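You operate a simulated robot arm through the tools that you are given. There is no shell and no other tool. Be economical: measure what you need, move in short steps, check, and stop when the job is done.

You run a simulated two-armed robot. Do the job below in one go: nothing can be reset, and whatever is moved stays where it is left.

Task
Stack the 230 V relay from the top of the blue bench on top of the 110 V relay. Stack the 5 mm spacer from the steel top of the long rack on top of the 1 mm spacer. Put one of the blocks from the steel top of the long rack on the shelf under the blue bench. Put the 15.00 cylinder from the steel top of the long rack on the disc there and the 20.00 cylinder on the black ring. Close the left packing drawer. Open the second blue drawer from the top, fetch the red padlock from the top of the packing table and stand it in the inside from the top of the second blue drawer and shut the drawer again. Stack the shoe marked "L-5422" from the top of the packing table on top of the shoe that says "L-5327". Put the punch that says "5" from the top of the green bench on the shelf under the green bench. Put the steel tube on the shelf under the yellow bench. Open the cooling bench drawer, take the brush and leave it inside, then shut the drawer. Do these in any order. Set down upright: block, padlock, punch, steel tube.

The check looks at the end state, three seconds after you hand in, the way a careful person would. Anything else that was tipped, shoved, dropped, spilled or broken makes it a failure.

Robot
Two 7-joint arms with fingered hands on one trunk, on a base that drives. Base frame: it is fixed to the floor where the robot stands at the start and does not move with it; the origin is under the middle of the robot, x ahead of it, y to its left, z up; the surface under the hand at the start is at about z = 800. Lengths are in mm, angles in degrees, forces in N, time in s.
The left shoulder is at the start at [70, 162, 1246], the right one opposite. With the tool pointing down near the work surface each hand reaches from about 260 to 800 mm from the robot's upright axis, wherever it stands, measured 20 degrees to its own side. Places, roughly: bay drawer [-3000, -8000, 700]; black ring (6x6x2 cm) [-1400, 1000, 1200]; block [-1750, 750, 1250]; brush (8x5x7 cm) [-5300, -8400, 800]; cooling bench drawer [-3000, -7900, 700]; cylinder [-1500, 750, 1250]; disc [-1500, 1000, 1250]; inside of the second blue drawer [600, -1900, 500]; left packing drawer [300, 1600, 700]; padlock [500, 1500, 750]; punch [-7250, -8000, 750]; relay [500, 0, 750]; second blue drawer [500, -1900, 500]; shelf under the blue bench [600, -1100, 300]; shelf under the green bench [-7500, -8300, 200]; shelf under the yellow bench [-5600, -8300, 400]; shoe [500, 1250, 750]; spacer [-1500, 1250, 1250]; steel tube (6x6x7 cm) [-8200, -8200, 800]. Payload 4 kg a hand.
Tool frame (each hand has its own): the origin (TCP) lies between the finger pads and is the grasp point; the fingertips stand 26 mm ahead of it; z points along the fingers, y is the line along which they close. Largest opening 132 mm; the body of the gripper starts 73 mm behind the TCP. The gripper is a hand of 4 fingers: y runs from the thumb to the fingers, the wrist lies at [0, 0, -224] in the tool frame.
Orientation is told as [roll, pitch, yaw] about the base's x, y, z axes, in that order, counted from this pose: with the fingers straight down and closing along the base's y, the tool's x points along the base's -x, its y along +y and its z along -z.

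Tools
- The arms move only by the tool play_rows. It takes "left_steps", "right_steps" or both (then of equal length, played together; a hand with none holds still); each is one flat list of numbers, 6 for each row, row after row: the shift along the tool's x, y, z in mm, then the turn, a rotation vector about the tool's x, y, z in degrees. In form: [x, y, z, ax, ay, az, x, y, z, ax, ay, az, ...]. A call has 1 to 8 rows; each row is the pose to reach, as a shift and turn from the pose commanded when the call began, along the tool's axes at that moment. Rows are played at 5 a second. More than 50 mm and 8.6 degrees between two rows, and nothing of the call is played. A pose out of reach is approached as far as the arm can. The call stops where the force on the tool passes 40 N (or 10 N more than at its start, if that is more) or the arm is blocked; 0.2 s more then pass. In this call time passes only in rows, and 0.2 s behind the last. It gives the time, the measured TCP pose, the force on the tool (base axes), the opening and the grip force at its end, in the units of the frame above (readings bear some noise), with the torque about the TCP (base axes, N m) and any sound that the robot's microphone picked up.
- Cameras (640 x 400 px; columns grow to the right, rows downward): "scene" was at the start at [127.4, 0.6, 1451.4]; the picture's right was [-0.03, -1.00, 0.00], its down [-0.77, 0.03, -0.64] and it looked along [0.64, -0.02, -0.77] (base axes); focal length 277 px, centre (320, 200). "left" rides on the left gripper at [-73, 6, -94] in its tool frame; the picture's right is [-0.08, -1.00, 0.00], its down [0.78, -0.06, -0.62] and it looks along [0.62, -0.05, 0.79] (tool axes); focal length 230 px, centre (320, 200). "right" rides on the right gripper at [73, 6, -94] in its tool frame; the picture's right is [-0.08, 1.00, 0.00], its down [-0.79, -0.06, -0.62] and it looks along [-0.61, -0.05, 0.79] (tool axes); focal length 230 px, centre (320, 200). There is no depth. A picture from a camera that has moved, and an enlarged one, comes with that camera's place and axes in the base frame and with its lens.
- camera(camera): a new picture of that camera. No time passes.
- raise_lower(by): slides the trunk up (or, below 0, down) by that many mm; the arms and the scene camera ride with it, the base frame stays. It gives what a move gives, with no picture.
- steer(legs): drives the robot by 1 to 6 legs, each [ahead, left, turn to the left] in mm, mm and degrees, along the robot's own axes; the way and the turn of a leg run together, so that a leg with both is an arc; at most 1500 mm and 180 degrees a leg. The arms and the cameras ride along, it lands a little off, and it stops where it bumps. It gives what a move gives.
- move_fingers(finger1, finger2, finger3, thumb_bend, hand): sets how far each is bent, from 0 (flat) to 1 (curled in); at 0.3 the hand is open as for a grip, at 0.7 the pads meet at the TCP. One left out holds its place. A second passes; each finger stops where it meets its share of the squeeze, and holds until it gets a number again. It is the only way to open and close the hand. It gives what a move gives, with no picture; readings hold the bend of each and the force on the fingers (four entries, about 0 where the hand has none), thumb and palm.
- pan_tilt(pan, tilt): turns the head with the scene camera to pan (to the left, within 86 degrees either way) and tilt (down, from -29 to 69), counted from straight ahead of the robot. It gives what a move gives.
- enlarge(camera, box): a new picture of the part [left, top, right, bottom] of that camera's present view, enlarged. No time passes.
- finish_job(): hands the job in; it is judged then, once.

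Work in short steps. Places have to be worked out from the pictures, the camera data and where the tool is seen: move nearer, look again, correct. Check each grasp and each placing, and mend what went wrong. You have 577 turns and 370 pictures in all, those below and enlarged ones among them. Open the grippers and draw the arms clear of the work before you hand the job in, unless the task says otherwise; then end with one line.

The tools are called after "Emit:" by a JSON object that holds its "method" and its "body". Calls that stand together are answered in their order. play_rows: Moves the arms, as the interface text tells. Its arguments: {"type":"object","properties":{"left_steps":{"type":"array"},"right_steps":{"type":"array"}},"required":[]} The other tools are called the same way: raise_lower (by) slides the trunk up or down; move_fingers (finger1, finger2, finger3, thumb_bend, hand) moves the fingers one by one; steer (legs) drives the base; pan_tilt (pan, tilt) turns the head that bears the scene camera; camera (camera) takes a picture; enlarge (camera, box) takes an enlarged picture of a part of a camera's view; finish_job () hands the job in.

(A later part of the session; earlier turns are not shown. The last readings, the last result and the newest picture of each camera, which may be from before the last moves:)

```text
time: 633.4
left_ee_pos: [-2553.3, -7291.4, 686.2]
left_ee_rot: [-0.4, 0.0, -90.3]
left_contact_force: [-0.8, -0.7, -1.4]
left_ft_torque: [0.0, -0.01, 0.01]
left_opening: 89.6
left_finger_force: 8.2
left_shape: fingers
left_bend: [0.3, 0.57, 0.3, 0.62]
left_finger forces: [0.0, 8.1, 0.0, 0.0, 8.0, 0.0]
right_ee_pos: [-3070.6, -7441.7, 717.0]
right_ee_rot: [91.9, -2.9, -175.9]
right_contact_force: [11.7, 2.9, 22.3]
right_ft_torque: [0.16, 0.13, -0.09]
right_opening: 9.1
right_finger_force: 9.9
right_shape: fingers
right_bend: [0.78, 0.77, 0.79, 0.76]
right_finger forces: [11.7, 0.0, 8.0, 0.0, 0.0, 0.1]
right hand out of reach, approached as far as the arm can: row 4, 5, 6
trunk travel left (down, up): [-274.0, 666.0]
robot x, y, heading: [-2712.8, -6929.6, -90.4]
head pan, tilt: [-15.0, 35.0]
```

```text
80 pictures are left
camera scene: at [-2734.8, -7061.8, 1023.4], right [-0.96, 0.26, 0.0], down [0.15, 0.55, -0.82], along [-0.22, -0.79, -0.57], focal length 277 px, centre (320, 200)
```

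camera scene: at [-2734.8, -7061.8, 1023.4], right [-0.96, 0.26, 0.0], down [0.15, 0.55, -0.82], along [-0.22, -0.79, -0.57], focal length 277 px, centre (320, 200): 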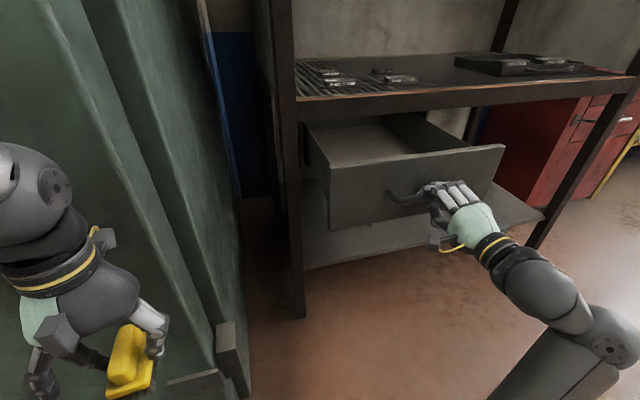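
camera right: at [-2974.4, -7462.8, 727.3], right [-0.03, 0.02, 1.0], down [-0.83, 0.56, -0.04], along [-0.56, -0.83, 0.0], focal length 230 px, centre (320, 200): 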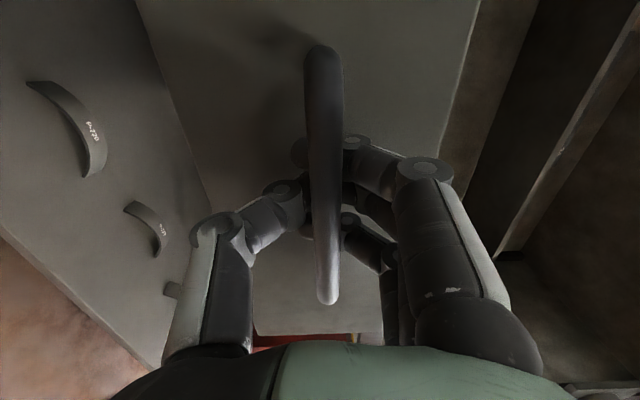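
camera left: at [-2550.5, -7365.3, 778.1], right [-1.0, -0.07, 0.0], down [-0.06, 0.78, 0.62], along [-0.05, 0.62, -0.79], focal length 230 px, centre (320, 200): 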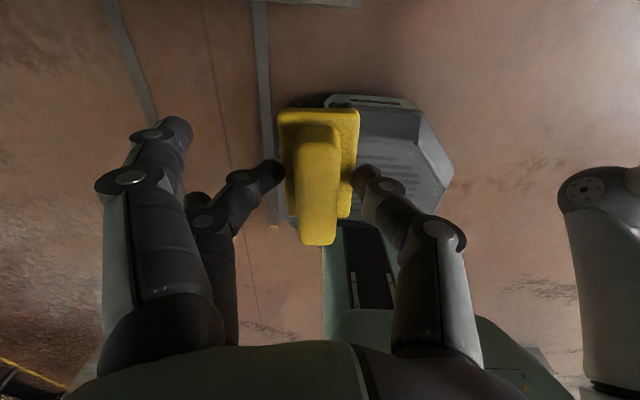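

Open about 228 mm, which is enough. I release the handle, back the base away, and raise the trunk to look inside.

Emit:
{"method": "move_fingers", "body": {"hand": "right", "finger1": 0.4, "finger2": 0.4, "finger3": 0.4, "thumb_bend": 0.4}}

Emit:
{"method": "steer", "body": {"legs": [[-150, 0, 0]]}}

Emit:
{"method": "raise_lower", "body": {"by": 330}}

Emit:
{"method": "steer", "body": {"legs": [[0, -480, 0]]}}

Emit:
{"method": "pan_tilt", "body": {"pan": 5, "tilt": 40}}

Emit:
{"method": "camera", "body": {"camera": "scene"}}

```text
time: 634.4
left_ee_pos: [-2557.2, -7292.3, 685.0]
left_ee_rot: [-0.1, 0.1, -90.3]
left_contact_force: [-0.1, 0.6, -1.3]
left_ft_torque: [-0.05, 0.0, 0.02]
left_opening: 89.6
left_finger_force: 8.0
left_shape: fingers
left_bend: [0.3, 0.57, 0.3, 0.62]
left_finger forces: [0.0, 8.1, 0.0, 0.0, 7.9, 0.0]
right_ee_pos: [-3074.0, -7443.8, 709.7]
right_ee_rot: [91.3, -2.7, -176.1]
right_contact_force: [-0.2, 0.1, -0.7]
right_ft_torque: [0.02, 0.02, -0.01]
right_opening: 102.9
right_finger_force: 0.1
right_shape: fingers
right_bend: [0.4, 0.4, 0.4, 0.4]
right_finger forces: [0.1, 0.0, 0.0, 0.1, 0.0, 0.1]
trunk travel left (down, up): [-274.0, 666.0]
robot x, y, heading: [-2715.6, -6927.9, -90.2]
head pan, tilt: [-15.0, 35.0]
```

```text
time: 635.7
left_ee_pos: [-2555.0, -7140.5, 686.1]
left_ee_rot: [-0.1, 0.0, -90.3]
left_contact_force: [-0.6, -0.4, -0.9]
left_ft_torque: [0.0, -0.02, 0.02]
left_opening: 89.4
left_finger_force: 7.6
left_shape: fingers
left_bend: [0.3, 0.57, 0.3, 0.62]
left_finger forces: [0.0, 8.1, 0.0, 0.0, 8.0, 0.0]
right_ee_pos: [-3072.9, -7291.9, 711.8]
right_ee_rot: [91.3, -2.6, -175.9]
right_contact_force: [0.2, -0.6, -0.1]
right_ft_torque: [0.01, 0.04, 0.0]
right_opening: 103.0
right_finger_force: 0.0
right_shape: fingers
right_bend: [0.4, 0.4, 0.4, 0.4]
right_finger forces: [0.1, 0.1, 0.0, 0.0, 0.1, 0.0]
trunk travel left (down, up): [-274.0, 666.0]
robot x, y, heading: [-2711.5, -6781.5, -90.4]
head pan, tilt: [-15.0, 35.0]
```

```text
time: 639.0
left_ee_pos: [-2554.8, -7140.2, 1015.3]
left_ee_rot: [-0.1, 0.1, -90.3]
left_contact_force: [0.1, 0.5, -0.9]
left_ft_torque: [0.0, 0.0, 0.0]
left_opening: 89.5
left_finger_force: 7.8
left_shape: fingers
left_bend: [0.3, 0.57, 0.3, 0.62]
left_finger forces: [0.1, 7.9, 0.0, 0.1, 7.8, 0.0]
right_ee_pos: [-3073.9, -7291.1, 1041.4]
right_ee_rot: [91.3, -2.7, -176.1]
right_contact_force: [0.3, 0.2, 0.1]
right_ft_torque: [0.0, 0.02, 0.02]
right_opening: 103.0
right_finger_force: 0.1
right_shape: fingers
right_bend: [0.4, 0.4, 0.4, 0.4]
right_finger forces: [0.1, 0.1, 0.0, 0.0, 0.0, 0.0]
trunk travel left (down, up): [-604.0, 336.0]
robot x, y, heading: [-2711.4, -6778.5, -90.3]
head pan, tilt: [-15.0, 35.0]
```

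```text
time: 641.9
left_ee_pos: [-3047.1, -7138.3, 1014.6]
left_ee_rot: [0.0, 0.1, -90.5]
left_contact_force: [-0.8, 0.5, -1.8]
left_ft_torque: [0.01, 0.0, -0.03]
left_opening: 89.7
left_finger_force: 8.4
left_shape: fingers
left_bend: [0.3, 0.57, 0.3, 0.62]
left_finger forces: [0.0, 8.0, 0.1, 0.1, 7.8, 0.0]
right_ee_pos: [-3565.9, -7288.0, 1040.8]
right_ee_rot: [91.3, -2.7, -176.4]
right_contact_force: [-0.8, 0.4, 0.7]
right_ft_torque: [-0.01, -0.03, -0.02]
right_opening: 102.8
right_finger_force: 0.0
right_shape: fingers
right_bend: [0.4, 0.4, 0.4, 0.4]
right_finger forces: [0.0, 0.0, 0.0, 0.0, 0.0, 0.0]
trunk travel left (down, up): [-604.0, 336.0]
robot x, y, heading: [-3206.5, -6775.1, -90.3]
head pan, tilt: [-15.0, 35.0]
```

```text
time: 642.7
left_ee_pos: [-3045.9, -7137.7, 1015.4]
left_ee_rot: [-0.3, 0.1, -90.5]
left_contact_force: [-0.4, 0.6, -0.8]
left_ft_torque: [-0.01, -0.03, 0.04]
left_opening: 89.4
left_finger_force: 8.0
left_shape: fingers
left_bend: [0.3, 0.57, 0.3, 0.62]
left_finger forces: [0.1, 8.0, 0.1, 0.0, 7.9, 0.0]
right_ee_pos: [-3564.4, -7287.2, 1042.4]
right_ee_rot: [91.3, -2.8, -176.3]
right_contact_force: [-0.7, -0.6, 0.2]
right_ft_torque: [0.01, 0.01, -0.01]
right_opening: 103.0
right_finger_force: 0.1
right_shape: fingers
right_bend: [0.4, 0.4, 0.4, 0.4]
right_finger forces: [0.0, 0.0, 0.0, 0.0, 0.1, 0.0]
trunk travel left (down, up): [-604.0, 336.0]
robot x, y, heading: [-3204.2, -6777.2, -90.4]
head pan, tilt: [5.0, 40.0]
```

```text
79 pictures are left
camera scene: at [-3197.5, -6908.7, 1344.9], right [-1.0, -0.08, 0.0], down [-0.05, 0.64, -0.77], along [0.06, -0.76, -0.64], focal length 277 px, centre (320, 200)
```

scene: 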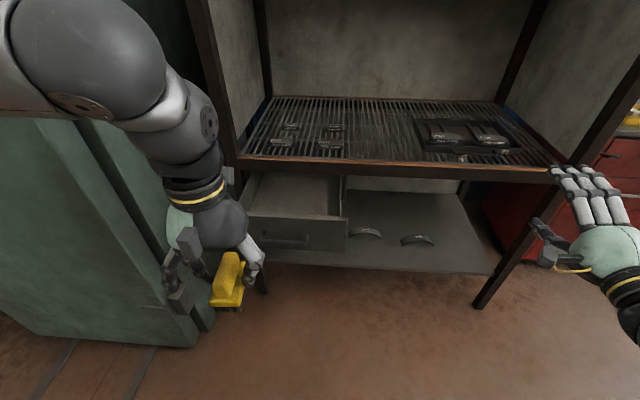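

The drawer is open and looks empty. I move the base a little forward/right and extend the left arm so the brush is above the drawer.

Emit:
{"method": "steer", "body": {"legs": [[115, -35, 0]]}}

Emit:
{"method": "play_rows", "body": {"left_steps": [-40, 0, 0, 0, 0, 0, -80, 0, 0, 0, 0, 0, -120, 0, 0, 0, 0, 0, -160, 0, 0, 0, 0, 0, -200, 0, 0, 0, 0, 0, -240, 0, 0, 0, 0, 0, -280, 0, 0, 0, 0, 0, -320, 0, 0, 0, 0, 0]}}

Emit:
{"method": "camera", "body": {"camera": "left"}}

Emit:
{"method": "camera", "body": {"camera": "scene"}}

```text
time: 644.0
left_ee_pos: [-3083.6, -7252.7, 1015.4]
left_ee_rot: [-0.2, 0.2, -90.6]
left_contact_force: [0.5, -0.9, -1.6]
left_ft_torque: [0.04, 0.01, 0.02]
left_opening: 89.5
left_finger_force: 8.2
left_shape: fingers
left_bend: [0.3, 0.57, 0.3, 0.62]
left_finger forces: [0.0, 8.0, 0.0, 0.0, 7.9, 0.0]
right_ee_pos: [-3602.3, -7401.6, 1042.4]
right_ee_rot: [91.4, -2.7, -176.4]
right_contact_force: [-0.7, -0.2, 0.4]
right_ft_torque: [0.0, -0.05, 0.03]
right_opening: 103.3
right_finger_force: 0.0
right_shape: fingers
right_bend: [0.4, 0.4, 0.4, 0.4]
right_finger forces: [0.1, 0.0, 0.0, 0.1, 0.0, 0.0]
trunk travel left (down, up): [-604.0, 336.0]
robot x, y, heading: [-3240.7, -6891.6, -90.5]
head pan, tilt: [5.0, 40.0]
```

```text
time: 645.8
left_ee_pos: [-3087.4, -7577.2, 1015.8]
left_ee_rot: [0.1, 0.2, -90.7]
left_contact_force: [-0.4, -1.2, -1.3]
left_ft_torque: [0.04, -0.01, 0.02]
left_opening: 89.2
left_finger_force: 7.4
left_shape: fingers
left_bend: [0.3, 0.57, 0.3, 0.62]
left_finger forces: [0.1, 7.5, 0.0, 0.0, 7.5, 0.1]
right_ee_pos: [-3604.1, -7403.0, 1038.6]
right_ee_rot: [91.2, -2.7, -176.4]
right_contact_force: [-0.9, 0.2, -0.4]
right_ft_torque: [-0.03, 0.03, 0.06]
right_opening: 103.2
right_finger_force: 0.0
right_shape: fingers
right_bend: [0.4, 0.4, 0.4, 0.4]
right_finger forces: [0.1, 0.0, 0.1, 0.0, 0.1, 0.0]
trunk travel left (down, up): [-604.0, 336.0]
robot x, y, heading: [-3238.8, -6891.1, -90.7]
head pan, tilt: [5.0, 40.0]
```

```text
78 pictures are left
camera left: at [-3083.3, -7649.0, 1107.6], right [-1.0, -0.07, 0.0], down [-0.05, 0.78, 0.62], along [-0.04, 0.62, -0.78], focal length 230 px, centre (320, 200)
```

left: 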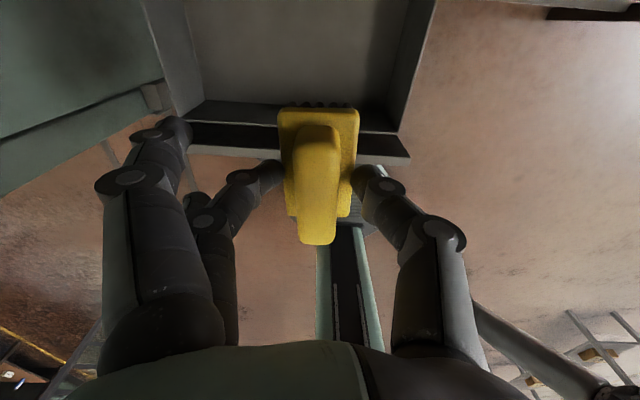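

```text
77 pictures are left
camera scene: at [-3236.5, -7026.0, 1344.6], right [-1.0, -0.08, 0.0], down [-0.05, 0.64, -0.76], along [0.06, -0.76, -0.64], focal length 277 px, centre (320, 200)
```

scene: 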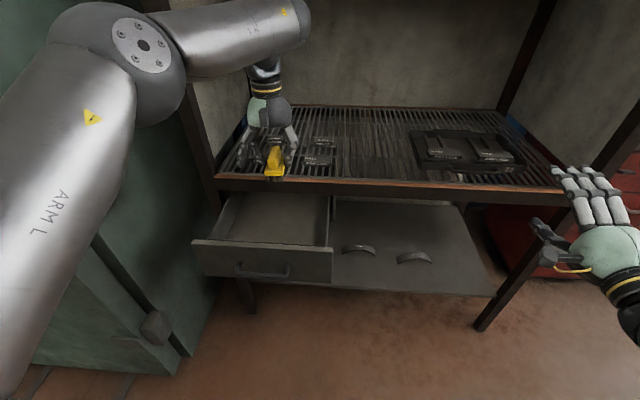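

The drop point is inside the drawer. I move 14 mm deeper and lower the trunk 225 mm.

Emit:
{"method": "play_rows", "body": {"left_steps": [-14, 0, 0, 0, 0, 0]}}

Emit:
{"method": "raise_lower", "body": {"by": -215}}

Emit:
{"method": "camera", "body": {"camera": "left"}}

Emit:
{"method": "enlarge", "body": {"camera": "scene", "box": [180, 100, 360, 300]}}

```text
time: 646.2
left_ee_pos: [-3088.4, -7579.7, 1015.2]
left_ee_rot: [-0.1, 0.2, -90.6]
left_contact_force: [0.6, 0.5, -0.8]
left_ft_torque: [0.0, 0.0, 0.0]
left_opening: 89.7
left_finger_force: 8.1
left_shape: fingers
left_bend: [0.3, 0.57, 0.3, 0.62]
left_finger forces: [0.0, 7.5, 0.0, 0.1, 7.3, 0.0]
left hand out of reach, approached as far as the arm can: row 1
right_ee_pos: [-3603.4, -7402.2, 1040.2]
right_ee_rot: [91.4, -2.8, -176.4]
right_contact_force: [-0.1, 0.1, 0.5]
right_ft_torque: [0.0, -0.02, 0.01]
right_opening: 103.1
right_finger_force: 0.0
right_shape: fingers
right_bend: [0.4, 0.4, 0.4, 0.4]
right_finger forces: [0.0, 0.1, 0.0, 0.0, 0.0, 0.0]
trunk travel left (down, up): [-604.0, 336.0]
robot x, y, heading: [-3240.4, -6888.6, -90.5]
head pan, tilt: [5.0, 40.0]
```

```text
time: 648.5
left_ee_pos: [-3088.6, -7579.0, 799.9]
left_ee_rot: [-0.2, 0.2, -90.6]
left_contact_force: [-0.8, -0.9, -2.4]
left_ft_torque: [0.02, -0.02, -0.02]
left_opening: 89.4
left_finger_force: 7.4
left_shape: fingers
left_bend: [0.3, 0.57, 0.3, 0.62]
left_finger forces: [0.1, 7.4, 0.1, 0.0, 7.4, 0.1]
right_ee_pos: [-3602.5, -7402.0, 825.5]
right_ee_rot: [91.3, -2.7, -176.3]
right_contact_force: [-0.4, -0.1, -0.3]
right_ft_torque: [-0.02, -0.01, -0.02]
right_opening: 103.3
right_finger_force: 0.1
right_shape: fingers
right_bend: [0.4, 0.4, 0.4, 0.4]
right_finger forces: [0.0, 0.0, 0.0, 0.0, 0.1, 0.0]
trunk travel left (down, up): [-389.0, 551.0]
robot x, y, heading: [-3242.1, -6892.0, -90.6]
head pan, tilt: [5.0, 40.0]
```

```text
76 pictures are left
camera left: at [-3082.8, -7651.6, 893.2], right [-1.0, -0.07, 0.0], down [-0.05, 0.78, 0.62], along [-0.04, 0.62, -0.79], focal length 230 px, centre (320, 200)
```

left: 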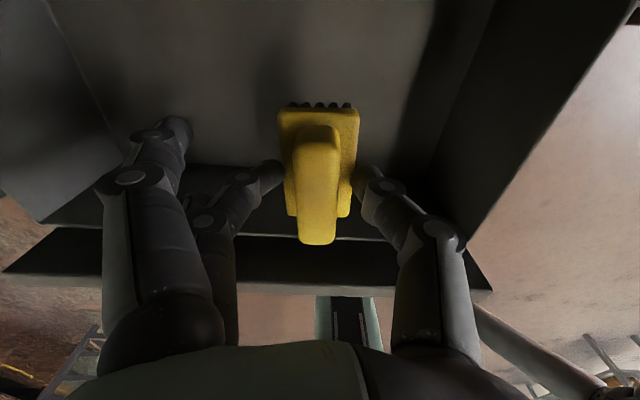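

```text
2.00 times, centred on (270, 200) of scene
camera zoom: at [-3233.7, -7023.8, 1129.9], right [-1.0, -0.08, 0.0], down [-0.05, 0.64, -0.77], along [0.06, -0.76, -0.64], focal length 554 px, centre (420, 200)
```

zoom: 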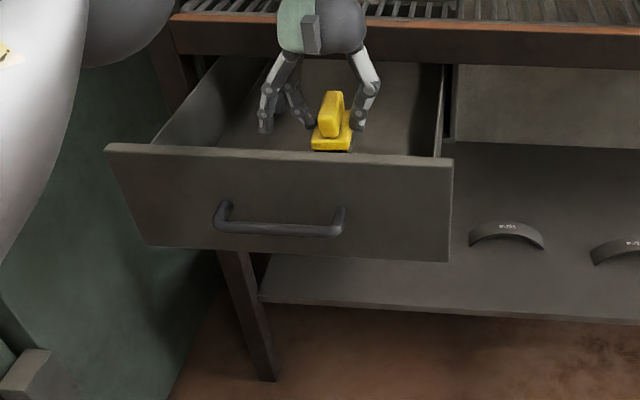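

The floor is at z≈692 and the front wall at y≈-7538. I move the base 22 mm forward to clear the front wall, then lower by small steps.

Emit:
{"method": "steer", "body": {"legs": [[24, 0, 0]]}}

Emit:
{"method": "raise_lower", "body": {"by": -18}}

Emit:
{"method": "play_rows", "body": {"left_steps": [0, 0, 3, 0, 0, 0, 0, 0, 6, 0, 0, 0]}}

Emit:
{"method": "play_rows", "body": {"left_steps": [0, 0, 3, 0, 0, 0, 0, 0, 6, 0, 0, 0]}}

```text
time: 649.3
left_ee_pos: [-3088.4, -7603.8, 800.4]
left_ee_rot: [-0.2, 0.2, -90.5]
left_contact_force: [0.1, 0.1, -1.5]
left_ft_torque: [-0.01, 0.02, -0.01]
left_opening: 89.6
left_finger_force: 8.4
left_shape: fingers
left_bend: [0.3, 0.57, 0.3, 0.62]
left_finger forces: [0.0, 7.5, 0.1, 0.1, 7.3, 0.0]
right_ee_pos: [-3602.3, -7425.4, 824.6]
right_ee_rot: [91.2, -2.7, -176.4]
right_contact_force: [0.5, 0.5, -0.4]
right_ft_torque: [0.01, -0.01, -0.02]
right_opening: 103.2
right_finger_force: 0.1
right_shape: fingers
right_bend: [0.4, 0.4, 0.4, 0.4]
right_finger forces: [0.1, 0.1, 0.0, 0.0, 0.0, 0.1]
trunk travel left (down, up): [-389.0, 551.0]
robot x, y, heading: [-3238.3, -6915.6, -90.3]
head pan, tilt: [5.0, 40.0]
```

```text
time: 649.9
left_ee_pos: [-3087.3, -7602.6, 782.5]
left_ee_rot: [-0.1, 0.1, -90.5]
left_contact_force: [-0.4, -0.3, -0.8]
left_ft_torque: [-0.01, -0.01, -0.01]
left_opening: 89.6
left_finger_force: 7.4
left_shape: fingers
left_bend: [0.3, 0.57, 0.3, 0.62]
left_finger forces: [0.0, 7.3, 0.0, 0.0, 7.4, 0.0]
right_ee_pos: [-3604.1, -7425.7, 808.4]
right_ee_rot: [91.3, -2.8, -176.3]
right_contact_force: [-0.3, 0.9, 0.3]
right_ft_torque: [-0.01, -0.01, -0.03]
right_opening: 103.2
right_finger_force: 0.1
right_shape: fingers
right_bend: [0.4, 0.4, 0.4, 0.4]
right_finger forces: [0.1, 0.1, 0.0, 0.1, 0.0, 0.0]
trunk travel left (down, up): [-371.0, 569.0]
robot x, y, heading: [-3241.3, -6913.0, -90.5]
head pan, tilt: [5.0, 40.0]
```

```text
time: 650.5
left_ee_pos: [-3088.2, -7603.0, 775.5]
left_ee_rot: [-0.1, 0.2, -90.5]
left_contact_force: [-0.1, -0.4, -1.8]
left_ft_torque: [0.02, 0.02, -0.01]
left_opening: 89.6
left_finger_force: 7.0
left_shape: fingers
left_bend: [0.3, 0.57, 0.3, 0.62]
left_finger forces: [0.0, 7.5, 0.0, 0.0, 7.3, 0.0]
right_ee_pos: [-3601.3, -7425.8, 808.8]
right_ee_rot: [91.3, -2.7, -176.4]
right_contact_force: [1.4, 0.1, -0.5]
right_ft_torque: [0.01, -0.01, -0.01]
right_opening: 103.2
right_finger_force: 0.0
right_shape: fingers
right_bend: [0.4, 0.4, 0.4, 0.4]
right_finger forces: [0.0, 0.0, 0.0, 0.0, 0.0, 0.1]
trunk travel left (down, up): [-371.0, 569.0]
robot x, y, heading: [-3239.2, -6913.0, -90.5]
head pan, tilt: [5.0, 40.0]
```

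```text
time: 651.1
left_ee_pos: [-3088.6, -7603.5, 770.5]
left_ee_rot: [-0.1, 0.1, -90.6]
left_contact_force: [-0.1, 0.0, -1.4]
left_ft_torque: [-0.01, 0.0, -0.01]
left_opening: 89.6
left_finger_force: 7.0
left_shape: fingers
left_bend: [0.3, 0.57, 0.3, 0.62]
left_finger forces: [0.0, 7.3, 0.0, 0.0, 7.3, 0.1]
right_ee_pos: [-3602.6, -7425.2, 807.3]
right_ee_rot: [91.3, -2.8, -176.4]
right_contact_force: [0.1, -0.1, 0.5]
right_ft_torque: [0.01, 0.01, 0.02]
right_opening: 102.9
right_finger_force: 0.1
right_shape: fingers
right_bend: [0.4, 0.4, 0.4, 0.4]
right_finger forces: [0.0, 0.0, 0.0, 0.1, 0.1, 0.0]
trunk travel left (down, up): [-371.0, 569.0]
robot x, y, heading: [-3235.8, -6917.7, -90.3]
head pan, tilt: [5.0, 40.0]
```

Emit:
{"method": "play_rows", "body": {"left_steps": [0, 0, 4, 0, 0, 0, 0, 0, 8, 0, 0, 0]}}

Emit:
{"method": "play_rows", "body": {"left_steps": [0, 0, 4, 0, 0, 0, 0, 0, 8, 0, 0, 0]}}

Emit:
{"method": "play_rows", "body": {"left_steps": [0, 0, 3, 0, 0, 0, 0, 0, 6, 0, 0, 0]}}

```text
time: 651.7
left_ee_pos: [-3088.0, -7602.6, 762.2]
left_ee_rot: [-0.2, 0.1, -90.5]
left_contact_force: [0.5, 0.2, -0.4]
left_ft_torque: [-0.04, 0.02, 0.0]
left_opening: 89.3
left_finger_force: 8.0
left_shape: fingers
left_bend: [0.3, 0.57, 0.3, 0.62]
left_finger forces: [0.0, 7.3, 0.0, 0.1, 7.4, 0.0]
right_ee_pos: [-3602.2, -7425.4, 807.5]
right_ee_rot: [91.2, -2.7, -176.4]
right_contact_force: [0.3, -0.2, 0.1]
right_ft_torque: [-0.02, 0.01, 0.01]
right_opening: 103.1
right_finger_force: 0.1
right_shape: fingers
right_bend: [0.4, 0.4, 0.4, 0.4]
right_finger forces: [0.0, 0.1, 0.0, 0.0, 0.0, 0.1]
trunk travel left (down, up): [-371.0, 569.0]
robot x, y, heading: [-3243.0, -6917.5, -90.4]
head pan, tilt: [5.0, 40.0]
```

```text
time: 652.3
left_ee_pos: [-3088.9, -7601.5, 754.4]
left_ee_rot: [-0.2, 0.1, -90.4]
left_contact_force: [0.2, -0.1, -2.4]
left_ft_torque: [-0.03, 0.02, -0.01]
left_opening: 89.3
left_finger_force: 7.4
left_shape: fingers
left_bend: [0.3, 0.57, 0.3, 0.62]
left_finger forces: [0.0, 7.3, 0.0, 0.0, 7.3, 0.0]
right_ee_pos: [-3603.2, -7424.6, 808.4]
right_ee_rot: [91.3, -2.8, -176.4]
right_contact_force: [-0.2, 0.5, -0.1]
right_ft_torque: [-0.01, -0.03, 0.0]
right_opening: 103.2
right_finger_force: 0.1
right_shape: fingers
right_bend: [0.4, 0.4, 0.4, 0.4]
right_finger forces: [0.1, 0.0, 0.0, 0.1, 0.0, 0.1]
trunk travel left (down, up): [-371.0, 569.0]
robot x, y, heading: [-3242.6, -6917.8, -90.5]
head pan, tilt: [5.0, 40.0]
```

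```text
time: 652.9
left_ee_pos: [-3087.2, -7602.3, 748.7]
left_ee_rot: [-0.1, 0.1, -90.5]
left_contact_force: [-0.3, 0.7, -0.8]
left_ft_torque: [0.0, 0.01, 0.01]
left_opening: 89.7
left_finger_force: 7.8
left_shape: fingers
left_bend: [0.3, 0.57, 0.3, 0.62]
left_finger forces: [0.1, 7.4, 0.1, 0.0, 7.3, 0.1]
right_ee_pos: [-3603.0, -7425.0, 807.2]
right_ee_rot: [91.4, -2.7, -176.4]
right_contact_force: [0.5, -0.4, 0.6]
right_ft_torque: [-0.01, -0.02, 0.02]
right_opening: 103.1
right_finger_force: 0.0
right_shape: fingers
right_bend: [0.4, 0.4, 0.4, 0.4]
right_finger forces: [0.1, 0.1, 0.0, 0.0, 0.0, 0.1]
trunk travel left (down, up): [-371.0, 569.0]
robot x, y, heading: [-3238.9, -6918.6, -90.6]
head pan, tilt: [5.0, 40.0]
```

Emit:
{"method": "play_rows", "body": {"left_steps": [0, 0, 4, 0, 0, 0, 0, 0, 8, 0, 0, 0]}}

Emit:
{"method": "play_rows", "body": {"left_steps": [0, 0, 3, 0, 0, 0, 0, 0, 6, 0, 0, 0]}}

Emit:
{"method": "camera", "body": {"camera": "left"}}

```text
time: 653.5
left_ee_pos: [-3087.2, -7602.6, 741.5]
left_ee_rot: [-0.2, 0.1, -90.5]
left_contact_force: [-0.3, 4.2, 2.2]
left_ft_torque: [-0.69, -0.04, -0.05]
left_opening: 89.7
left_finger_force: 6.9
left_shape: fingers
left_bend: [0.3, 0.57, 0.3, 0.62]
left_finger forces: [0.1, 7.3, 0.0, 0.0, 7.2, 0.1]
right_ee_pos: [-3602.4, -7424.2, 808.3]
right_ee_rot: [91.4, -2.7, -176.4]
right_contact_force: [-1.0, 0.5, 0.6]
right_ft_torque: [0.01, 0.01, 0.0]
right_opening: 103.3
right_finger_force: 0.1
right_shape: fingers
right_bend: [0.4, 0.4, 0.4, 0.4]
right_finger forces: [0.0, 0.1, 0.1, 0.0, 0.0, 0.0]
trunk travel left (down, up): [-371.0, 569.0]
robot x, y, heading: [-3241.2, -6915.4, -90.4]
head pan, tilt: [5.0, 40.0]
```

```text
time: 654.1
left_ee_pos: [-3087.4, -7602.2, 734.4]
left_ee_rot: [-0.3, 0.1, -90.5]
left_contact_force: [-0.3, 5.0, 1.3]
left_ft_torque: [-0.82, -0.04, 0.01]
left_opening: 89.6
left_finger_force: 7.1
left_shape: fingers
left_bend: [0.3, 0.57, 0.3, 0.62]
left_finger forces: [0.1, 7.2, 0.0, 0.1, 7.2, 0.0]
right_ee_pos: [-3601.4, -7424.6, 809.2]
right_ee_rot: [91.4, -2.7, -176.4]
right_contact_force: [0.3, 1.2, -0.9]
right_ft_torque: [0.02, -0.02, 0.01]
right_opening: 103.2
right_finger_force: 0.1
right_shape: fingers
right_bend: [0.4, 0.4, 0.4, 0.4]
right_finger forces: [0.0, 0.1, 0.1, 0.0, 0.0, 0.1]
trunk travel left (down, up): [-371.0, 569.0]
robot x, y, heading: [-3240.8, -6915.5, -90.7]
head pan, tilt: [5.0, 40.0]
```

```text
74 pictures are left
camera left: at [-3082.6, -7674.4, 827.3], right [-1.0, -0.07, 0.0], down [-0.05, 0.78, 0.62], along [-0.04, 0.62, -0.79], focal length 230 px, centre (320, 200)
```

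left: 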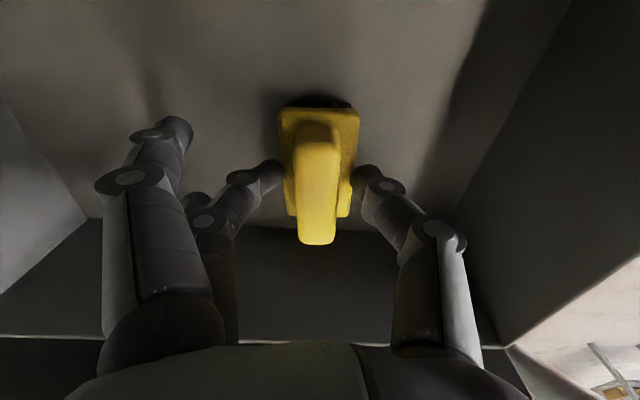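

A light side force shows the back of the hand touching the bench rail. I move 10 mm back and continue lowering.

Emit:
{"method": "play_rows", "body": {"left_steps": [10, 0, 0, 0, 0, 0, 12, 0, 4, 0, 0, 0]}}

Emit:
{"method": "play_rows", "body": {"left_steps": [0, 0, 4, 0, 0, 0, 0, 0, 8, 0, 0, 0]}}

Emit:
{"method": "play_rows", "body": {"left_steps": [0, 0, 3, 0, 0, 0, 0, 0, 6, 0, 0, 0]}}

```text
time: 654.7
left_ee_pos: [-3089.1, -7590.0, 731.0]
left_ee_rot: [-0.1, -0.1, -90.6]
left_contact_force: [1.0, -2.7, 5.6]
left_ft_torque: [-0.09, 0.0, 0.02]
left_opening: 89.4
left_finger_force: 10.0
left_shape: fingers
left_bend: [0.3, 0.57, 0.3, 0.62]
left_finger forces: [0.0, 10.0, 0.0, 0.0, 10.0, 0.1]
right_ee_pos: [-3602.0, -7423.2, 809.2]
right_ee_rot: [91.3, -2.7, -176.3]
right_contact_force: [-0.9, 0.4, -0.4]
right_ft_torque: [-0.02, 0.02, -0.03]
right_opening: 103.1
right_finger_force: 0.0
right_shape: fingers
right_bend: [0.4, 0.4, 0.4, 0.4]
right_finger forces: [0.0, 0.1, 0.0, 0.1, 0.1, 0.0]
trunk travel left (down, up): [-371.0, 569.0]
robot x, y, heading: [-3247.1, -6913.9, -90.6]
head pan, tilt: [5.0, 40.0]
```

```text
time: 655.3
left_ee_pos: [-3088.9, -7589.6, 724.6]
left_ee_rot: [-0.3, 0.0, -90.6]
left_contact_force: [-0.9, -0.9, 15.0]
left_ft_torque: [-0.05, -0.07, 0.04]
left_opening: 89.6
left_finger_force: 11.2
left_shape: fingers
left_bend: [0.3, 0.59, 0.3, 0.63]
left_finger forces: [0.1, 11.0, 0.1, 0.0, 11.6, 0.0]
right_ee_pos: [-3603.1, -7424.1, 808.7]
right_ee_rot: [91.4, -2.7, -176.5]
right_contact_force: [0.1, 0.4, 0.2]
right_ft_torque: [0.02, 0.05, 0.01]
right_opening: 103.2
right_finger_force: 0.0
right_shape: fingers
right_bend: [0.4, 0.4, 0.4, 0.4]
right_finger forces: [0.1, 0.0, 0.0, 0.1, 0.0, 0.0]
trunk travel left (down, up): [-371.0, 569.0]
robot x, y, heading: [-3242.4, -6915.1, -90.5]
head pan, tilt: [5.0, 40.0]
```

```text
time: 655.9
left_ee_pos: [-3089.1, -7588.9, 717.5]
left_ee_rot: [-0.1, 0.1, -90.7]
left_contact_force: [-0.2, -1.2, 16.5]
left_ft_torque: [0.01, -0.02, 0.02]
left_opening: 89.2
left_finger_force: 11.8
left_shape: fingers
left_bend: [0.3, 0.59, 0.3, 0.63]
left_finger forces: [0.0, 11.0, 0.0, 0.0, 11.6, 0.0]
right_ee_pos: [-3603.4, -7423.6, 808.9]
right_ee_rot: [91.5, -2.7, -176.5]
right_contact_force: [0.1, 0.1, -0.5]
right_ft_torque: [-0.01, 0.04, 0.02]
right_opening: 103.1
right_finger_force: 0.2
right_shape: fingers
right_bend: [0.4, 0.4, 0.4, 0.4]
right_finger forces: [0.0, 0.0, 0.1, 0.0, 0.0, 0.0]
trunk travel left (down, up): [-371.0, 569.0]
robot x, y, heading: [-3242.9, -6914.1, -90.5]
head pan, tilt: [5.0, 40.0]
```

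The brush is on the drawer floor. I release and rise.

Emit:
{"method": "play_rows", "body": {"left_steps": [0, 0, -6, 0, 0, 0]}}

Emit:
{"method": "move_fingers", "body": {"hand": "left", "finger2": 0.48, "thumb_bend": 0.48}}

Emit:
{"method": "raise_lower", "body": {"by": 60}}

Emit:
{"method": "camera", "body": {"camera": "left"}}

```text
time: 656.3
left_ee_pos: [-3087.3, -7590.1, 719.5]
left_ee_rot: [-0.1, 0.5, -90.6]
left_contact_force: [-0.5, 0.1, -1.8]
left_ft_torque: [-0.01, 0.0, 0.0]
left_opening: 89.5
left_finger_force: 8.8
left_shape: fingers
left_bend: [0.3, 0.58, 0.3, 0.63]
left_finger forces: [0.1, 8.9, 0.0, 0.0, 8.8, 0.0]
right_ee_pos: [-3602.1, -7424.9, 807.2]
right_ee_rot: [91.3, -2.8, -176.4]
right_contact_force: [0.2, -0.2, 0.3]
right_ft_torque: [-0.02, -0.01, 0.03]
right_opening: 103.2
right_finger_force: 0.0
right_shape: fingers
right_bend: [0.4, 0.4, 0.4, 0.4]
right_finger forces: [0.1, 0.0, 0.0, 0.1, 0.0, 0.0]
trunk travel left (down, up): [-371.0, 569.0]
robot x, y, heading: [-3240.4, -6916.7, -90.6]
head pan, tilt: [5.0, 40.0]
```

```text
time: 657.3
left_ee_pos: [-3088.6, -7590.4, 724.2]
left_ee_rot: [-0.2, 0.1, -90.5]
left_contact_force: [-0.7, -0.3, -0.4]
left_ft_torque: [0.0, -0.04, 0.01]
left_opening: 107.0
left_finger_force: 0.1
left_shape: fingers
left_bend: [0.3, 0.48, 0.3, 0.48]
left_finger forces: [0.0, 0.0, 0.1, 0.0, 0.0, 0.0]
right_ee_pos: [-3601.5, -7425.8, 807.4]
right_ee_rot: [91.4, -2.6, -176.3]
right_contact_force: [-0.2, 1.2, 0.7]
right_ft_torque: [0.02, -0.02, 0.0]
right_opening: 102.9
right_finger_force: 0.1
right_shape: fingers
right_bend: [0.4, 0.4, 0.4, 0.4]
right_finger forces: [0.1, 0.0, 0.0, 0.0, 0.1, 0.0]
trunk travel left (down, up): [-371.0, 569.0]
robot x, y, heading: [-3242.8, -6915.3, -90.5]
head pan, tilt: [5.0, 40.0]
```

```text
time: 658.3
left_ee_pos: [-3087.6, -7591.5, 782.6]
left_ee_rot: [-0.2, 0.1, -90.5]
left_contact_force: [-0.7, 0.3, -0.6]
left_ft_torque: [0.01, 0.0, 0.03]
left_opening: 106.9
left_finger_force: 0.1
left_shape: fingers
left_bend: [0.3, 0.48, 0.3, 0.48]
left_finger forces: [0.0, 0.0, 0.0, 0.0, 0.1, 0.0]
right_ee_pos: [-3602.0, -7425.7, 867.4]
right_ee_rot: [91.4, -2.7, -176.4]
right_contact_force: [-0.8, 0.8, -0.1]
right_ft_torque: [-0.01, 0.02, -0.02]
right_opening: 103.2
right_finger_force: 0.0
right_shape: fingers
right_bend: [0.4, 0.4, 0.4, 0.4]
right_finger forces: [0.0, 0.0, 0.1, 0.0, 0.1, 0.1]
trunk travel left (down, up): [-431.0, 509.0]
robot x, y, heading: [-3241.1, -6917.3, -90.7]
head pan, tilt: [5.0, 40.0]
```

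```text
73 pictures are left
camera left: at [-3083.6, -7663.4, 875.2], right [-1.0, -0.07, 0.0], down [-0.05, 0.78, 0.62], along [-0.04, 0.62, -0.79], focal length 230 px, centre (320, 200)
```

left: 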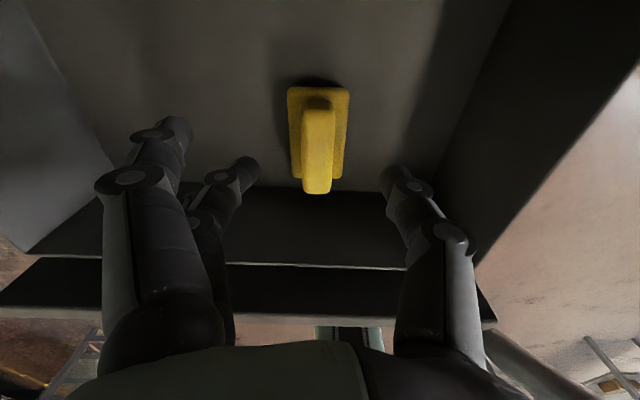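

The brush stands in the drawer. I lift out, retract, and prepare the left fist (tilted 45°) to push the drawer shut beside the handle.

Emit:
{"method": "raise_lower", "body": {"by": 230}}

Emit:
{"method": "play_rows", "body": {"left_steps": [40, 0, 0, 0, 0, 0, 80, 0, 0, 0, 0, 0, 120, 0, 0, 0, 0, 0, 160, 0, 0, 0, 0, 0]}}

Emit:
{"method": "steer", "body": {"legs": [[-170, -95, 0]]}}

Emit:
{"method": "move_fingers", "body": {"hand": "left", "finger1": 0.75, "finger2": 0.75, "finger3": 0.75, "thumb_bend": 0.75}}

Emit:
{"method": "play_rows", "body": {"left_steps": [0, 0, 0, 0, -8, 0, 0, 0, 0, 0, -16, 0, 0, 0, 0, 0, -24, 0, 0, 0, 0, 0, -32, 0, 0, 0, 0, 0, -40, 0, 0, 0, 0, 0, -45, 0]}}

Emit:
{"method": "raise_lower", "body": {"by": -290}}

Emit:
{"method": "camera", "body": {"camera": "scene"}}

```text
time: 660.7
left_ee_pos: [-3088.8, -7591.4, 1012.4]
left_ee_rot: [-0.2, 0.1, -90.5]
left_contact_force: [0.9, -0.3, 0.4]
left_ft_torque: [0.0, 0.01, 0.0]
left_opening: 106.8
left_finger_force: 0.1
left_shape: fingers
left_bend: [0.3, 0.48, 0.3, 0.48]
left_finger forces: [0.1, 0.0, 0.1, 0.0, 0.0, 0.1]
right_ee_pos: [-3602.1, -7424.6, 1098.2]
right_ee_rot: [91.2, -2.7, -176.4]
right_contact_force: [-0.7, -0.3, 0.3]
right_ft_torque: [-0.01, -0.04, -0.03]
right_opening: 103.1
right_finger_force: 0.0
right_shape: fingers
right_bend: [0.4, 0.4, 0.4, 0.4]
right_finger forces: [0.0, 0.0, 0.0, 0.1, 0.0, 0.0]
trunk travel left (down, up): [-661.0, 279.0]
robot x, y, heading: [-3241.9, -6915.8, -90.4]
head pan, tilt: [5.0, 40.0]
```

```text
time: 661.7
left_ee_pos: [-3085.8, -7430.5, 1011.0]
left_ee_rot: [-0.2, 0.0, -90.7]
left_contact_force: [-0.4, -0.5, -0.3]
left_ft_torque: [-0.01, -0.03, -0.02]
left_opening: 106.8
left_finger_force: 0.1
left_shape: fingers
left_bend: [0.3, 0.48, 0.3, 0.48]
left_finger forces: [0.0, 0.1, 0.0, 0.0, 0.1, 0.0]
right_ee_pos: [-3601.5, -7424.2, 1099.0]
right_ee_rot: [91.3, -2.8, -176.4]
right_contact_force: [-1.1, -0.1, -0.2]
right_ft_torque: [0.03, -0.03, 0.02]
right_opening: 103.2
right_finger_force: 0.0
right_shape: fingers
right_bend: [0.4, 0.4, 0.4, 0.4]
right_finger forces: [0.1, 0.1, 0.1, 0.1, 0.0, 0.0]
trunk travel left (down, up): [-661.0, 279.0]
robot x, y, heading: [-3240.7, -6916.3, -90.5]
head pan, tilt: [5.0, 40.0]
```

```text
time: 663.3
left_ee_pos: [-3178.0, -7259.7, 1011.3]
left_ee_rot: [-0.2, 0.0, -90.3]
left_contact_force: [-0.8, 0.3, -0.4]
left_ft_torque: [-0.03, 0.0, -0.03]
left_opening: 106.8
left_finger_force: 0.1
left_shape: fingers
left_bend: [0.3, 0.48, 0.3, 0.48]
left_finger forces: [0.1, 0.0, 0.1, 0.0, 0.0, 0.0]
right_ee_pos: [-3694.5, -7255.6, 1096.7]
right_ee_rot: [91.3, -2.6, -176.0]
right_contact_force: [-0.5, -0.3, 0.1]
right_ft_torque: [0.01, 0.0, -0.02]
right_opening: 103.0
right_finger_force: 0.0
right_shape: fingers
right_bend: [0.4, 0.4, 0.4, 0.4]
right_finger forces: [0.0, 0.1, 0.1, 0.0, 0.1, 0.0]
trunk travel left (down, up): [-661.0, 279.0]
robot x, y, heading: [-3334.7, -6741.1, -90.4]
head pan, tilt: [5.0, 40.0]
```

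```text
time: 664.3
left_ee_pos: [-3178.1, -7259.5, 1011.3]
left_ee_rot: [-0.2, 0.2, -90.3]
left_contact_force: [0.1, -0.2, 0.6]
left_ft_torque: [0.0, -0.04, 0.02]
left_opening: 9.1
left_finger_force: 0.0
left_shape: fingers
left_bend: [0.75, 0.73, 0.75, 0.73]
left_finger forces: [0.1, 0.0, 0.1, 0.1, 0.0, 0.1]
right_ee_pos: [-3693.6, -7256.1, 1098.3]
right_ee_rot: [91.3, -2.7, -176.0]
right_contact_force: [-0.2, -0.3, -0.2]
right_ft_torque: [-0.03, -0.01, -0.03]
right_opening: 103.1
right_finger_force: 0.0
right_shape: fingers
right_bend: [0.4, 0.4, 0.4, 0.4]
right_finger forces: [0.0, 0.0, 0.0, 0.1, 0.1, 0.1]
trunk travel left (down, up): [-661.0, 279.0]
robot x, y, heading: [-3336.0, -6742.0, -90.3]
head pan, tilt: [5.0, 40.0]
```

```text
time: 665.7
left_ee_pos: [-3178.7, -7260.0, 1010.7]
left_ee_rot: [-0.3, -44.9, -90.2]
left_contact_force: [-0.3, 0.8, -0.7]
left_ft_torque: [0.02, -0.02, 0.0]
left_opening: 9.0
left_finger_force: 0.0
left_shape: fingers
left_bend: [0.75, 0.73, 0.75, 0.73]
left_finger forces: [0.2, 0.0, 0.1, 0.0, 0.0, 0.0]
right_ee_pos: [-3694.4, -7255.4, 1097.5]
right_ee_rot: [91.3, -2.6, -176.0]
right_contact_force: [-1.3, -0.2, 0.7]
right_ft_torque: [0.02, 0.0, -0.01]
right_opening: 103.0
right_finger_force: 0.1
right_shape: fingers
right_bend: [0.4, 0.4, 0.4, 0.4]
right_finger forces: [0.1, 0.0, 0.0, 0.0, 0.1, 0.0]
trunk travel left (down, up): [-661.0, 279.0]
robot x, y, heading: [-3333.5, -6749.4, -90.2]
head pan, tilt: [5.0, 40.0]
```

```text
time: 668.6
left_ee_pos: [-3178.4, -7259.8, 720.5]
left_ee_rot: [-0.2, -44.8, -90.4]
left_contact_force: [-0.7, 0.0, -0.5]
left_ft_torque: [0.02, 0.0, -0.02]
left_opening: 9.0
left_finger_force: 0.1
left_shape: fingers
left_bend: [0.75, 0.73, 0.75, 0.73]
left_finger forces: [0.0, 0.0, 0.0, 0.1, 0.0, 0.0]
right_ee_pos: [-3693.8, -7256.2, 807.9]
right_ee_rot: [91.3, -2.6, -176.1]
right_contact_force: [-0.7, 0.5, 0.1]
right_ft_torque: [-0.03, -0.01, 0.02]
right_opening: 103.2
right_finger_force: 0.0
right_shape: fingers
right_bend: [0.4, 0.4, 0.4, 0.4]
right_finger forces: [0.0, 0.0, 0.0, 0.0, 0.0, 0.0]
trunk travel left (down, up): [-371.0, 569.0]
robot x, y, heading: [-3338.1, -6744.4, -90.4]
head pan, tilt: [5.0, 40.0]
```

```text
72 pictures are left
camera scene: at [-3327.2, -6876.1, 1111.9], right [-1.0, -0.08, 0.0], down [-0.05, 0.64, -0.77], along [0.06, -0.76, -0.64], focal length 277 px, centre (320, 200)
```

scene: 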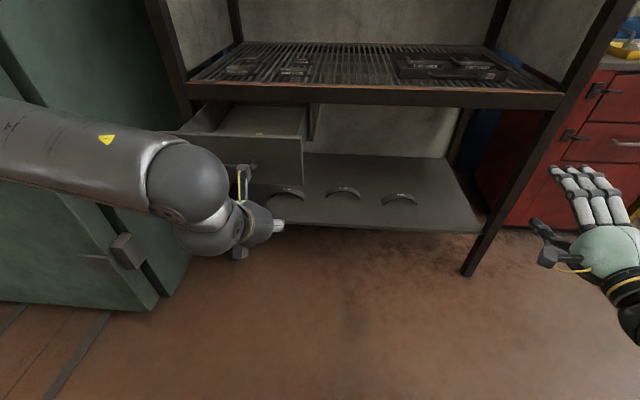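

The fist is lined up right of the handle. I drive forward 190 mm, then push with the arm.

Emit:
{"method": "steer", "body": {"legs": [[190, 0, 0]]}}

Emit:
{"method": "play_rows", "body": {"left_steps": [-14, 0, 14, 0, 0, 0, -28, 0, 28, 0, 0, 0, -42, 0, 42, 0, 0, 0, -58, 0, 58, 0, 0, 0, -74, 0, 74, 0, 0, 0, -90, 0, 90, 0, 0, 0, -106, 0, 106, 0, 0, 0, -122, 0, 122, 0, 0, 0]}}

Emit:
{"method": "camera", "body": {"camera": "scene"}}

```text
time: 670.2
left_ee_pos: [-3178.7, -7449.1, 720.9]
left_ee_rot: [-0.2, -44.8, -89.9]
left_contact_force: [0.5, -0.2, -0.2]
left_ft_torque: [0.01, 0.01, 0.0]
left_opening: 8.9
left_finger_force: 0.1
left_shape: fingers
left_bend: [0.75, 0.73, 0.75, 0.73]
left_finger forces: [0.0, 0.0, 0.0, 0.0, 0.0, 0.0]
right_ee_pos: [-3693.5, -7446.9, 808.2]
right_ee_rot: [91.3, -2.7, -176.0]
right_contact_force: [-0.5, 0.6, 1.0]
right_ft_torque: [-0.01, 0.0, -0.02]
right_opening: 103.1
right_finger_force: 0.0
right_shape: fingers
right_bend: [0.4, 0.4, 0.4, 0.4]
right_finger forces: [0.0, 0.1, 0.0, 0.0, 0.0, 0.0]
trunk travel left (down, up): [-371.0, 569.0]
robot x, y, heading: [-3332.4, -6932.1, -90.0]
head pan, tilt: [5.0, 40.0]
```

```text
time: 672.0
left_ee_pos: [-3178.0, -7622.5, 721.1]
left_ee_rot: [-0.3, -44.9, -90.0]
left_contact_force: [0.0, 0.1, 1.2]
left_ft_torque: [-0.04, 0.0, -0.02]
left_opening: 8.6
left_finger_force: 0.0
left_shape: fingers
left_bend: [0.75, 0.73, 0.75, 0.73]
left_finger forces: [0.1, 0.0, 0.1, 0.0, 0.0, 0.0]
right_ee_pos: [-3693.8, -7446.0, 807.7]
right_ee_rot: [91.3, -2.8, -176.0]
right_contact_force: [-0.2, 0.9, -0.2]
right_ft_torque: [0.01, 0.0, 0.0]
right_opening: 103.1
right_finger_force: 0.1
right_shape: fingers
right_bend: [0.4, 0.4, 0.4, 0.4]
right_finger forces: [0.1, 0.1, 0.1, 0.1, 0.0, 0.0]
trunk travel left (down, up): [-371.0, 569.0]
robot x, y, heading: [-3331.8, -6933.4, -90.1]
head pan, tilt: [5.0, 40.0]
```

```text
71 pictures are left
camera scene: at [-3327.5, -7066.5, 1111.8], right [-1.0, -0.08, 0.0], down [-0.05, 0.64, -0.77], along [0.07, -0.76, -0.64], focal length 277 px, centre (320, 200)
```

scene: 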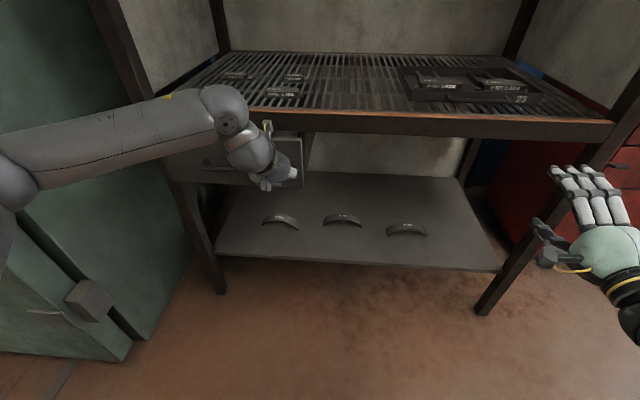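

The drawer is moving in. I push the rest.

Emit:
{"method": "play_rows", "body": {"left_steps": [-14, 0, 14, 0, 0, 0, -28, 0, 28, 0, 0, 0, -40, 0, 40, 0, 0, 0, -52, 0, 52, 0, 0, 0, -64, 0, 64, 0, 0, 0, -75, 0, 75, 0, 0, 0]}}

Emit:
{"method": "camera", "body": {"camera": "scene"}}

```text
time: 673.0
left_ee_pos: [-3174.8, -7684.1, 716.2]
left_ee_rot: [0.6, -43.9, -90.7]
left_contact_force: [3.0, 15.4, 1.3]
left_ft_torque: [-0.26, 0.04, -0.01]
left_opening: 13.6
left_finger_force: 7.4
left_shape: fingers
left_bend: [0.84, 0.73, 0.75, 0.73]
left_finger forces: [14.8, 0.1, 0.0, 0.1, 0.1, 0.0]
right_ee_pos: [-3692.5, -7446.0, 809.4]
right_ee_rot: [91.4, -2.6, -175.8]
right_contact_force: [-0.8, -0.2, 0.4]
right_ft_torque: [-0.02, -0.01, 0.01]
right_opening: 103.2
right_finger_force: 0.1
right_shape: fingers
right_bend: [0.4, 0.4, 0.4, 0.4]
right_finger forces: [0.0, 0.0, 0.0, 0.0, 0.0, 0.0]
trunk travel left (down, up): [-371.0, 569.0]
robot x, y, heading: [-3339.3, -6932.4, -89.8]
head pan, tilt: [5.0, 40.0]
stopped in row 4 (left hand): the force on the tool passed its limit at 42 N (the readings are from after the stop); the commanded pose is now the measured one
```

```text
70 pictures are left
camera scene: at [-3327.0, -7063.3, 1112.2], right [-1.0, -0.09, 0.0], down [-0.06, 0.64, -0.77], along [0.07, -0.76, -0.64], focal length 277 px, centre (320, 200)
```

scene: 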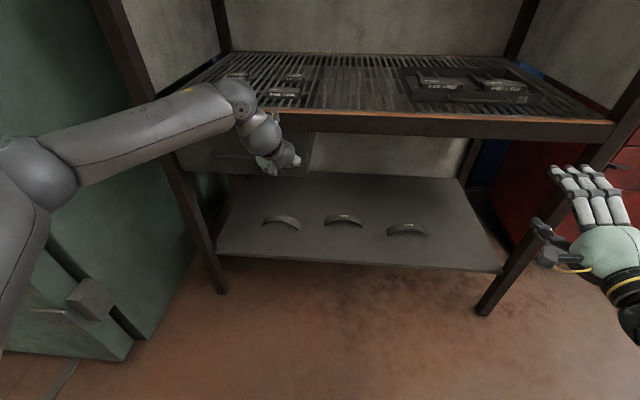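

An end stop was felt. I pull the hand back and drive away, then check the drawer.

Emit:
{"method": "play_rows", "body": {"left_steps": [20, 0, -20, 0, 0, 0, 45, 0, -45, 0, 0, 0, 70, 0, -70, 0, 0, 0]}}

Emit:
{"method": "steer", "body": {"legs": [[-400, 150, 0]]}}

Emit:
{"method": "raise_lower", "body": {"by": 250}}

Emit:
{"method": "pan_tilt", "body": {"pan": 0, "tilt": 30}}

Emit:
{"method": "camera", "body": {"camera": "scene"}}

```text
time: 673.8
left_ee_pos: [-3174.0, -7588.2, 717.5]
left_ee_rot: [0.5, -44.1, -90.5]
left_contact_force: [0.5, 0.6, -1.1]
left_ft_torque: [0.05, 0.01, -0.02]
left_opening: 8.9
left_finger_force: 0.1
left_shape: fingers
left_bend: [0.75, 0.73, 0.75, 0.73]
left_finger forces: [0.0, 0.0, 0.0, 0.1, 0.1, 0.0]
right_ee_pos: [-3692.0, -7446.6, 808.4]
right_ee_rot: [91.5, -2.8, -175.9]
right_contact_force: [0.0, 0.1, -0.6]
right_ft_torque: [-0.02, -0.01, 0.01]
right_opening: 103.0
right_finger_force: 0.1
right_shape: fingers
right_bend: [0.4, 0.4, 0.4, 0.4]
right_finger forces: [0.1, 0.1, 0.1, 0.0, 0.1, 0.0]
trunk travel left (down, up): [-371.0, 569.0]
robot x, y, heading: [-3335.4, -6930.5, -90.0]
head pan, tilt: [5.0, 40.0]
```

```text
time: 676.4
left_ee_pos: [-3027.3, -7188.4, 718.4]
left_ee_rot: [0.5, -44.0, -90.7]
left_contact_force: [-0.4, 0.1, 0.5]
left_ft_torque: [-0.02, 0.03, -0.02]
left_opening: 9.0
left_finger_force: 0.1
left_shape: fingers
left_bend: [0.75, 0.73, 0.75, 0.73]
left_finger forces: [0.0, 0.1, 0.0, 0.0, 0.1, 0.0]
right_ee_pos: [-3542.5, -7044.5, 808.3]
right_ee_rot: [91.4, -2.8, -176.0]
right_contact_force: [0.7, 0.4, -0.2]
right_ft_torque: [0.0, 0.01, 0.01]
right_opening: 103.0
right_finger_force: 0.1
right_shape: fingers
right_bend: [0.4, 0.4, 0.4, 0.4]
right_finger forces: [0.0, 0.0, 0.0, 0.0, 0.0, 0.0]
trunk travel left (down, up): [-371.0, 569.0]
robot x, y, heading: [-3181.7, -6540.1, -90.3]
head pan, tilt: [5.0, 40.0]
```

```text
time: 679.0
left_ee_pos: [-3026.9, -7188.9, 967.7]
left_ee_rot: [0.5, -44.0, -90.8]
left_contact_force: [-0.2, -1.2, -0.1]
left_ft_torque: [0.01, -0.01, -0.01]
left_opening: 8.8
left_finger_force: 0.0
left_shape: fingers
left_bend: [0.75, 0.73, 0.75, 0.73]
left_finger forces: [0.1, 0.0, 0.0, 0.0, 0.0, 0.0]
right_ee_pos: [-3542.0, -7046.5, 1057.5]
right_ee_rot: [91.2, -2.7, -176.0]
right_contact_force: [-0.2, 0.0, 0.1]
right_ft_torque: [0.0, -0.02, 0.01]
right_opening: 103.1
right_finger_force: 0.1
right_shape: fingers
right_bend: [0.4, 0.4, 0.4, 0.4]
right_finger forces: [0.0, 0.0, 0.0, 0.0, 0.1, 0.1]
trunk travel left (down, up): [-621.0, 319.0]
robot x, y, heading: [-3184.3, -6534.4, -90.2]
head pan, tilt: [5.0, 40.0]
```

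```text
time: 679.7
left_ee_pos: [-3026.4, -7188.5, 969.0]
left_ee_rot: [0.5, -44.0, -90.7]
left_contact_force: [-0.5, -0.2, 0.7]
left_ft_torque: [0.0, 0.01, 0.01]
left_opening: 8.9
left_finger_force: 0.0
left_shape: fingers
left_bend: [0.75, 0.73, 0.75, 0.73]
left_finger forces: [0.0, 0.0, 0.0, 0.0, 0.0, 0.0]
right_ee_pos: [-3543.4, -7045.7, 1058.7]
right_ee_rot: [91.4, -2.7, -175.8]
right_contact_force: [0.2, 0.2, 0.2]
right_ft_torque: [0.01, 0.0, 0.02]
right_opening: 103.0
right_finger_force: 0.1
right_shape: fingers
right_bend: [0.4, 0.4, 0.4, 0.4]
right_finger forces: [0.0, 0.0, 0.0, 0.0, 0.1, 0.0]
trunk travel left (down, up): [-621.0, 319.0]
robot x, y, heading: [-3185.8, -6534.4, -90.1]
head pan, tilt: [0.0, 30.0]
```

```text
69 pictures are left
camera scene: at [-3184.0, -6671.3, 1377.2], right [-1.0, 0.0, 0.0], down [0.0, 0.5, -0.87], along [0.0, -0.87, -0.5], focal length 277 px, centre (320, 200)
```

scene: 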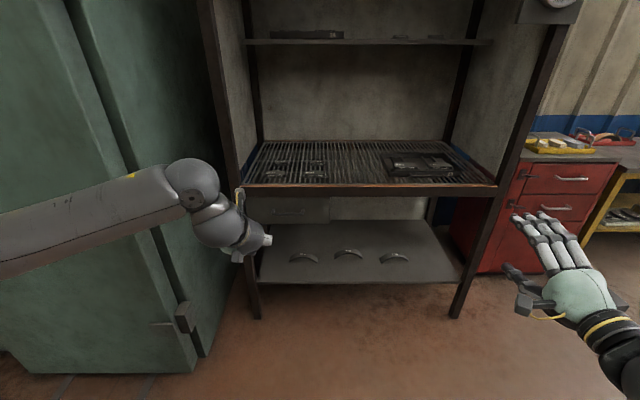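

Emit:
{"method": "enlarge", "body": {"camera": "scene", "box": [230, 170, 450, 300]}}

```text
2.91 times, centred on (340, 235) of scene
camera zoom: at [-3184.0, -6671.3, 1377.2], right [-1.0, 0.0, 0.0], down [0.0, 0.5, -0.87], along [0.0, -0.87, -0.5], focal length 806 px, centre (262, 98)
```

zoom: 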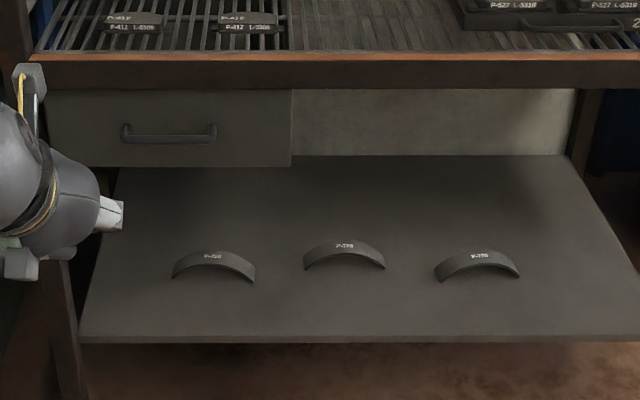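

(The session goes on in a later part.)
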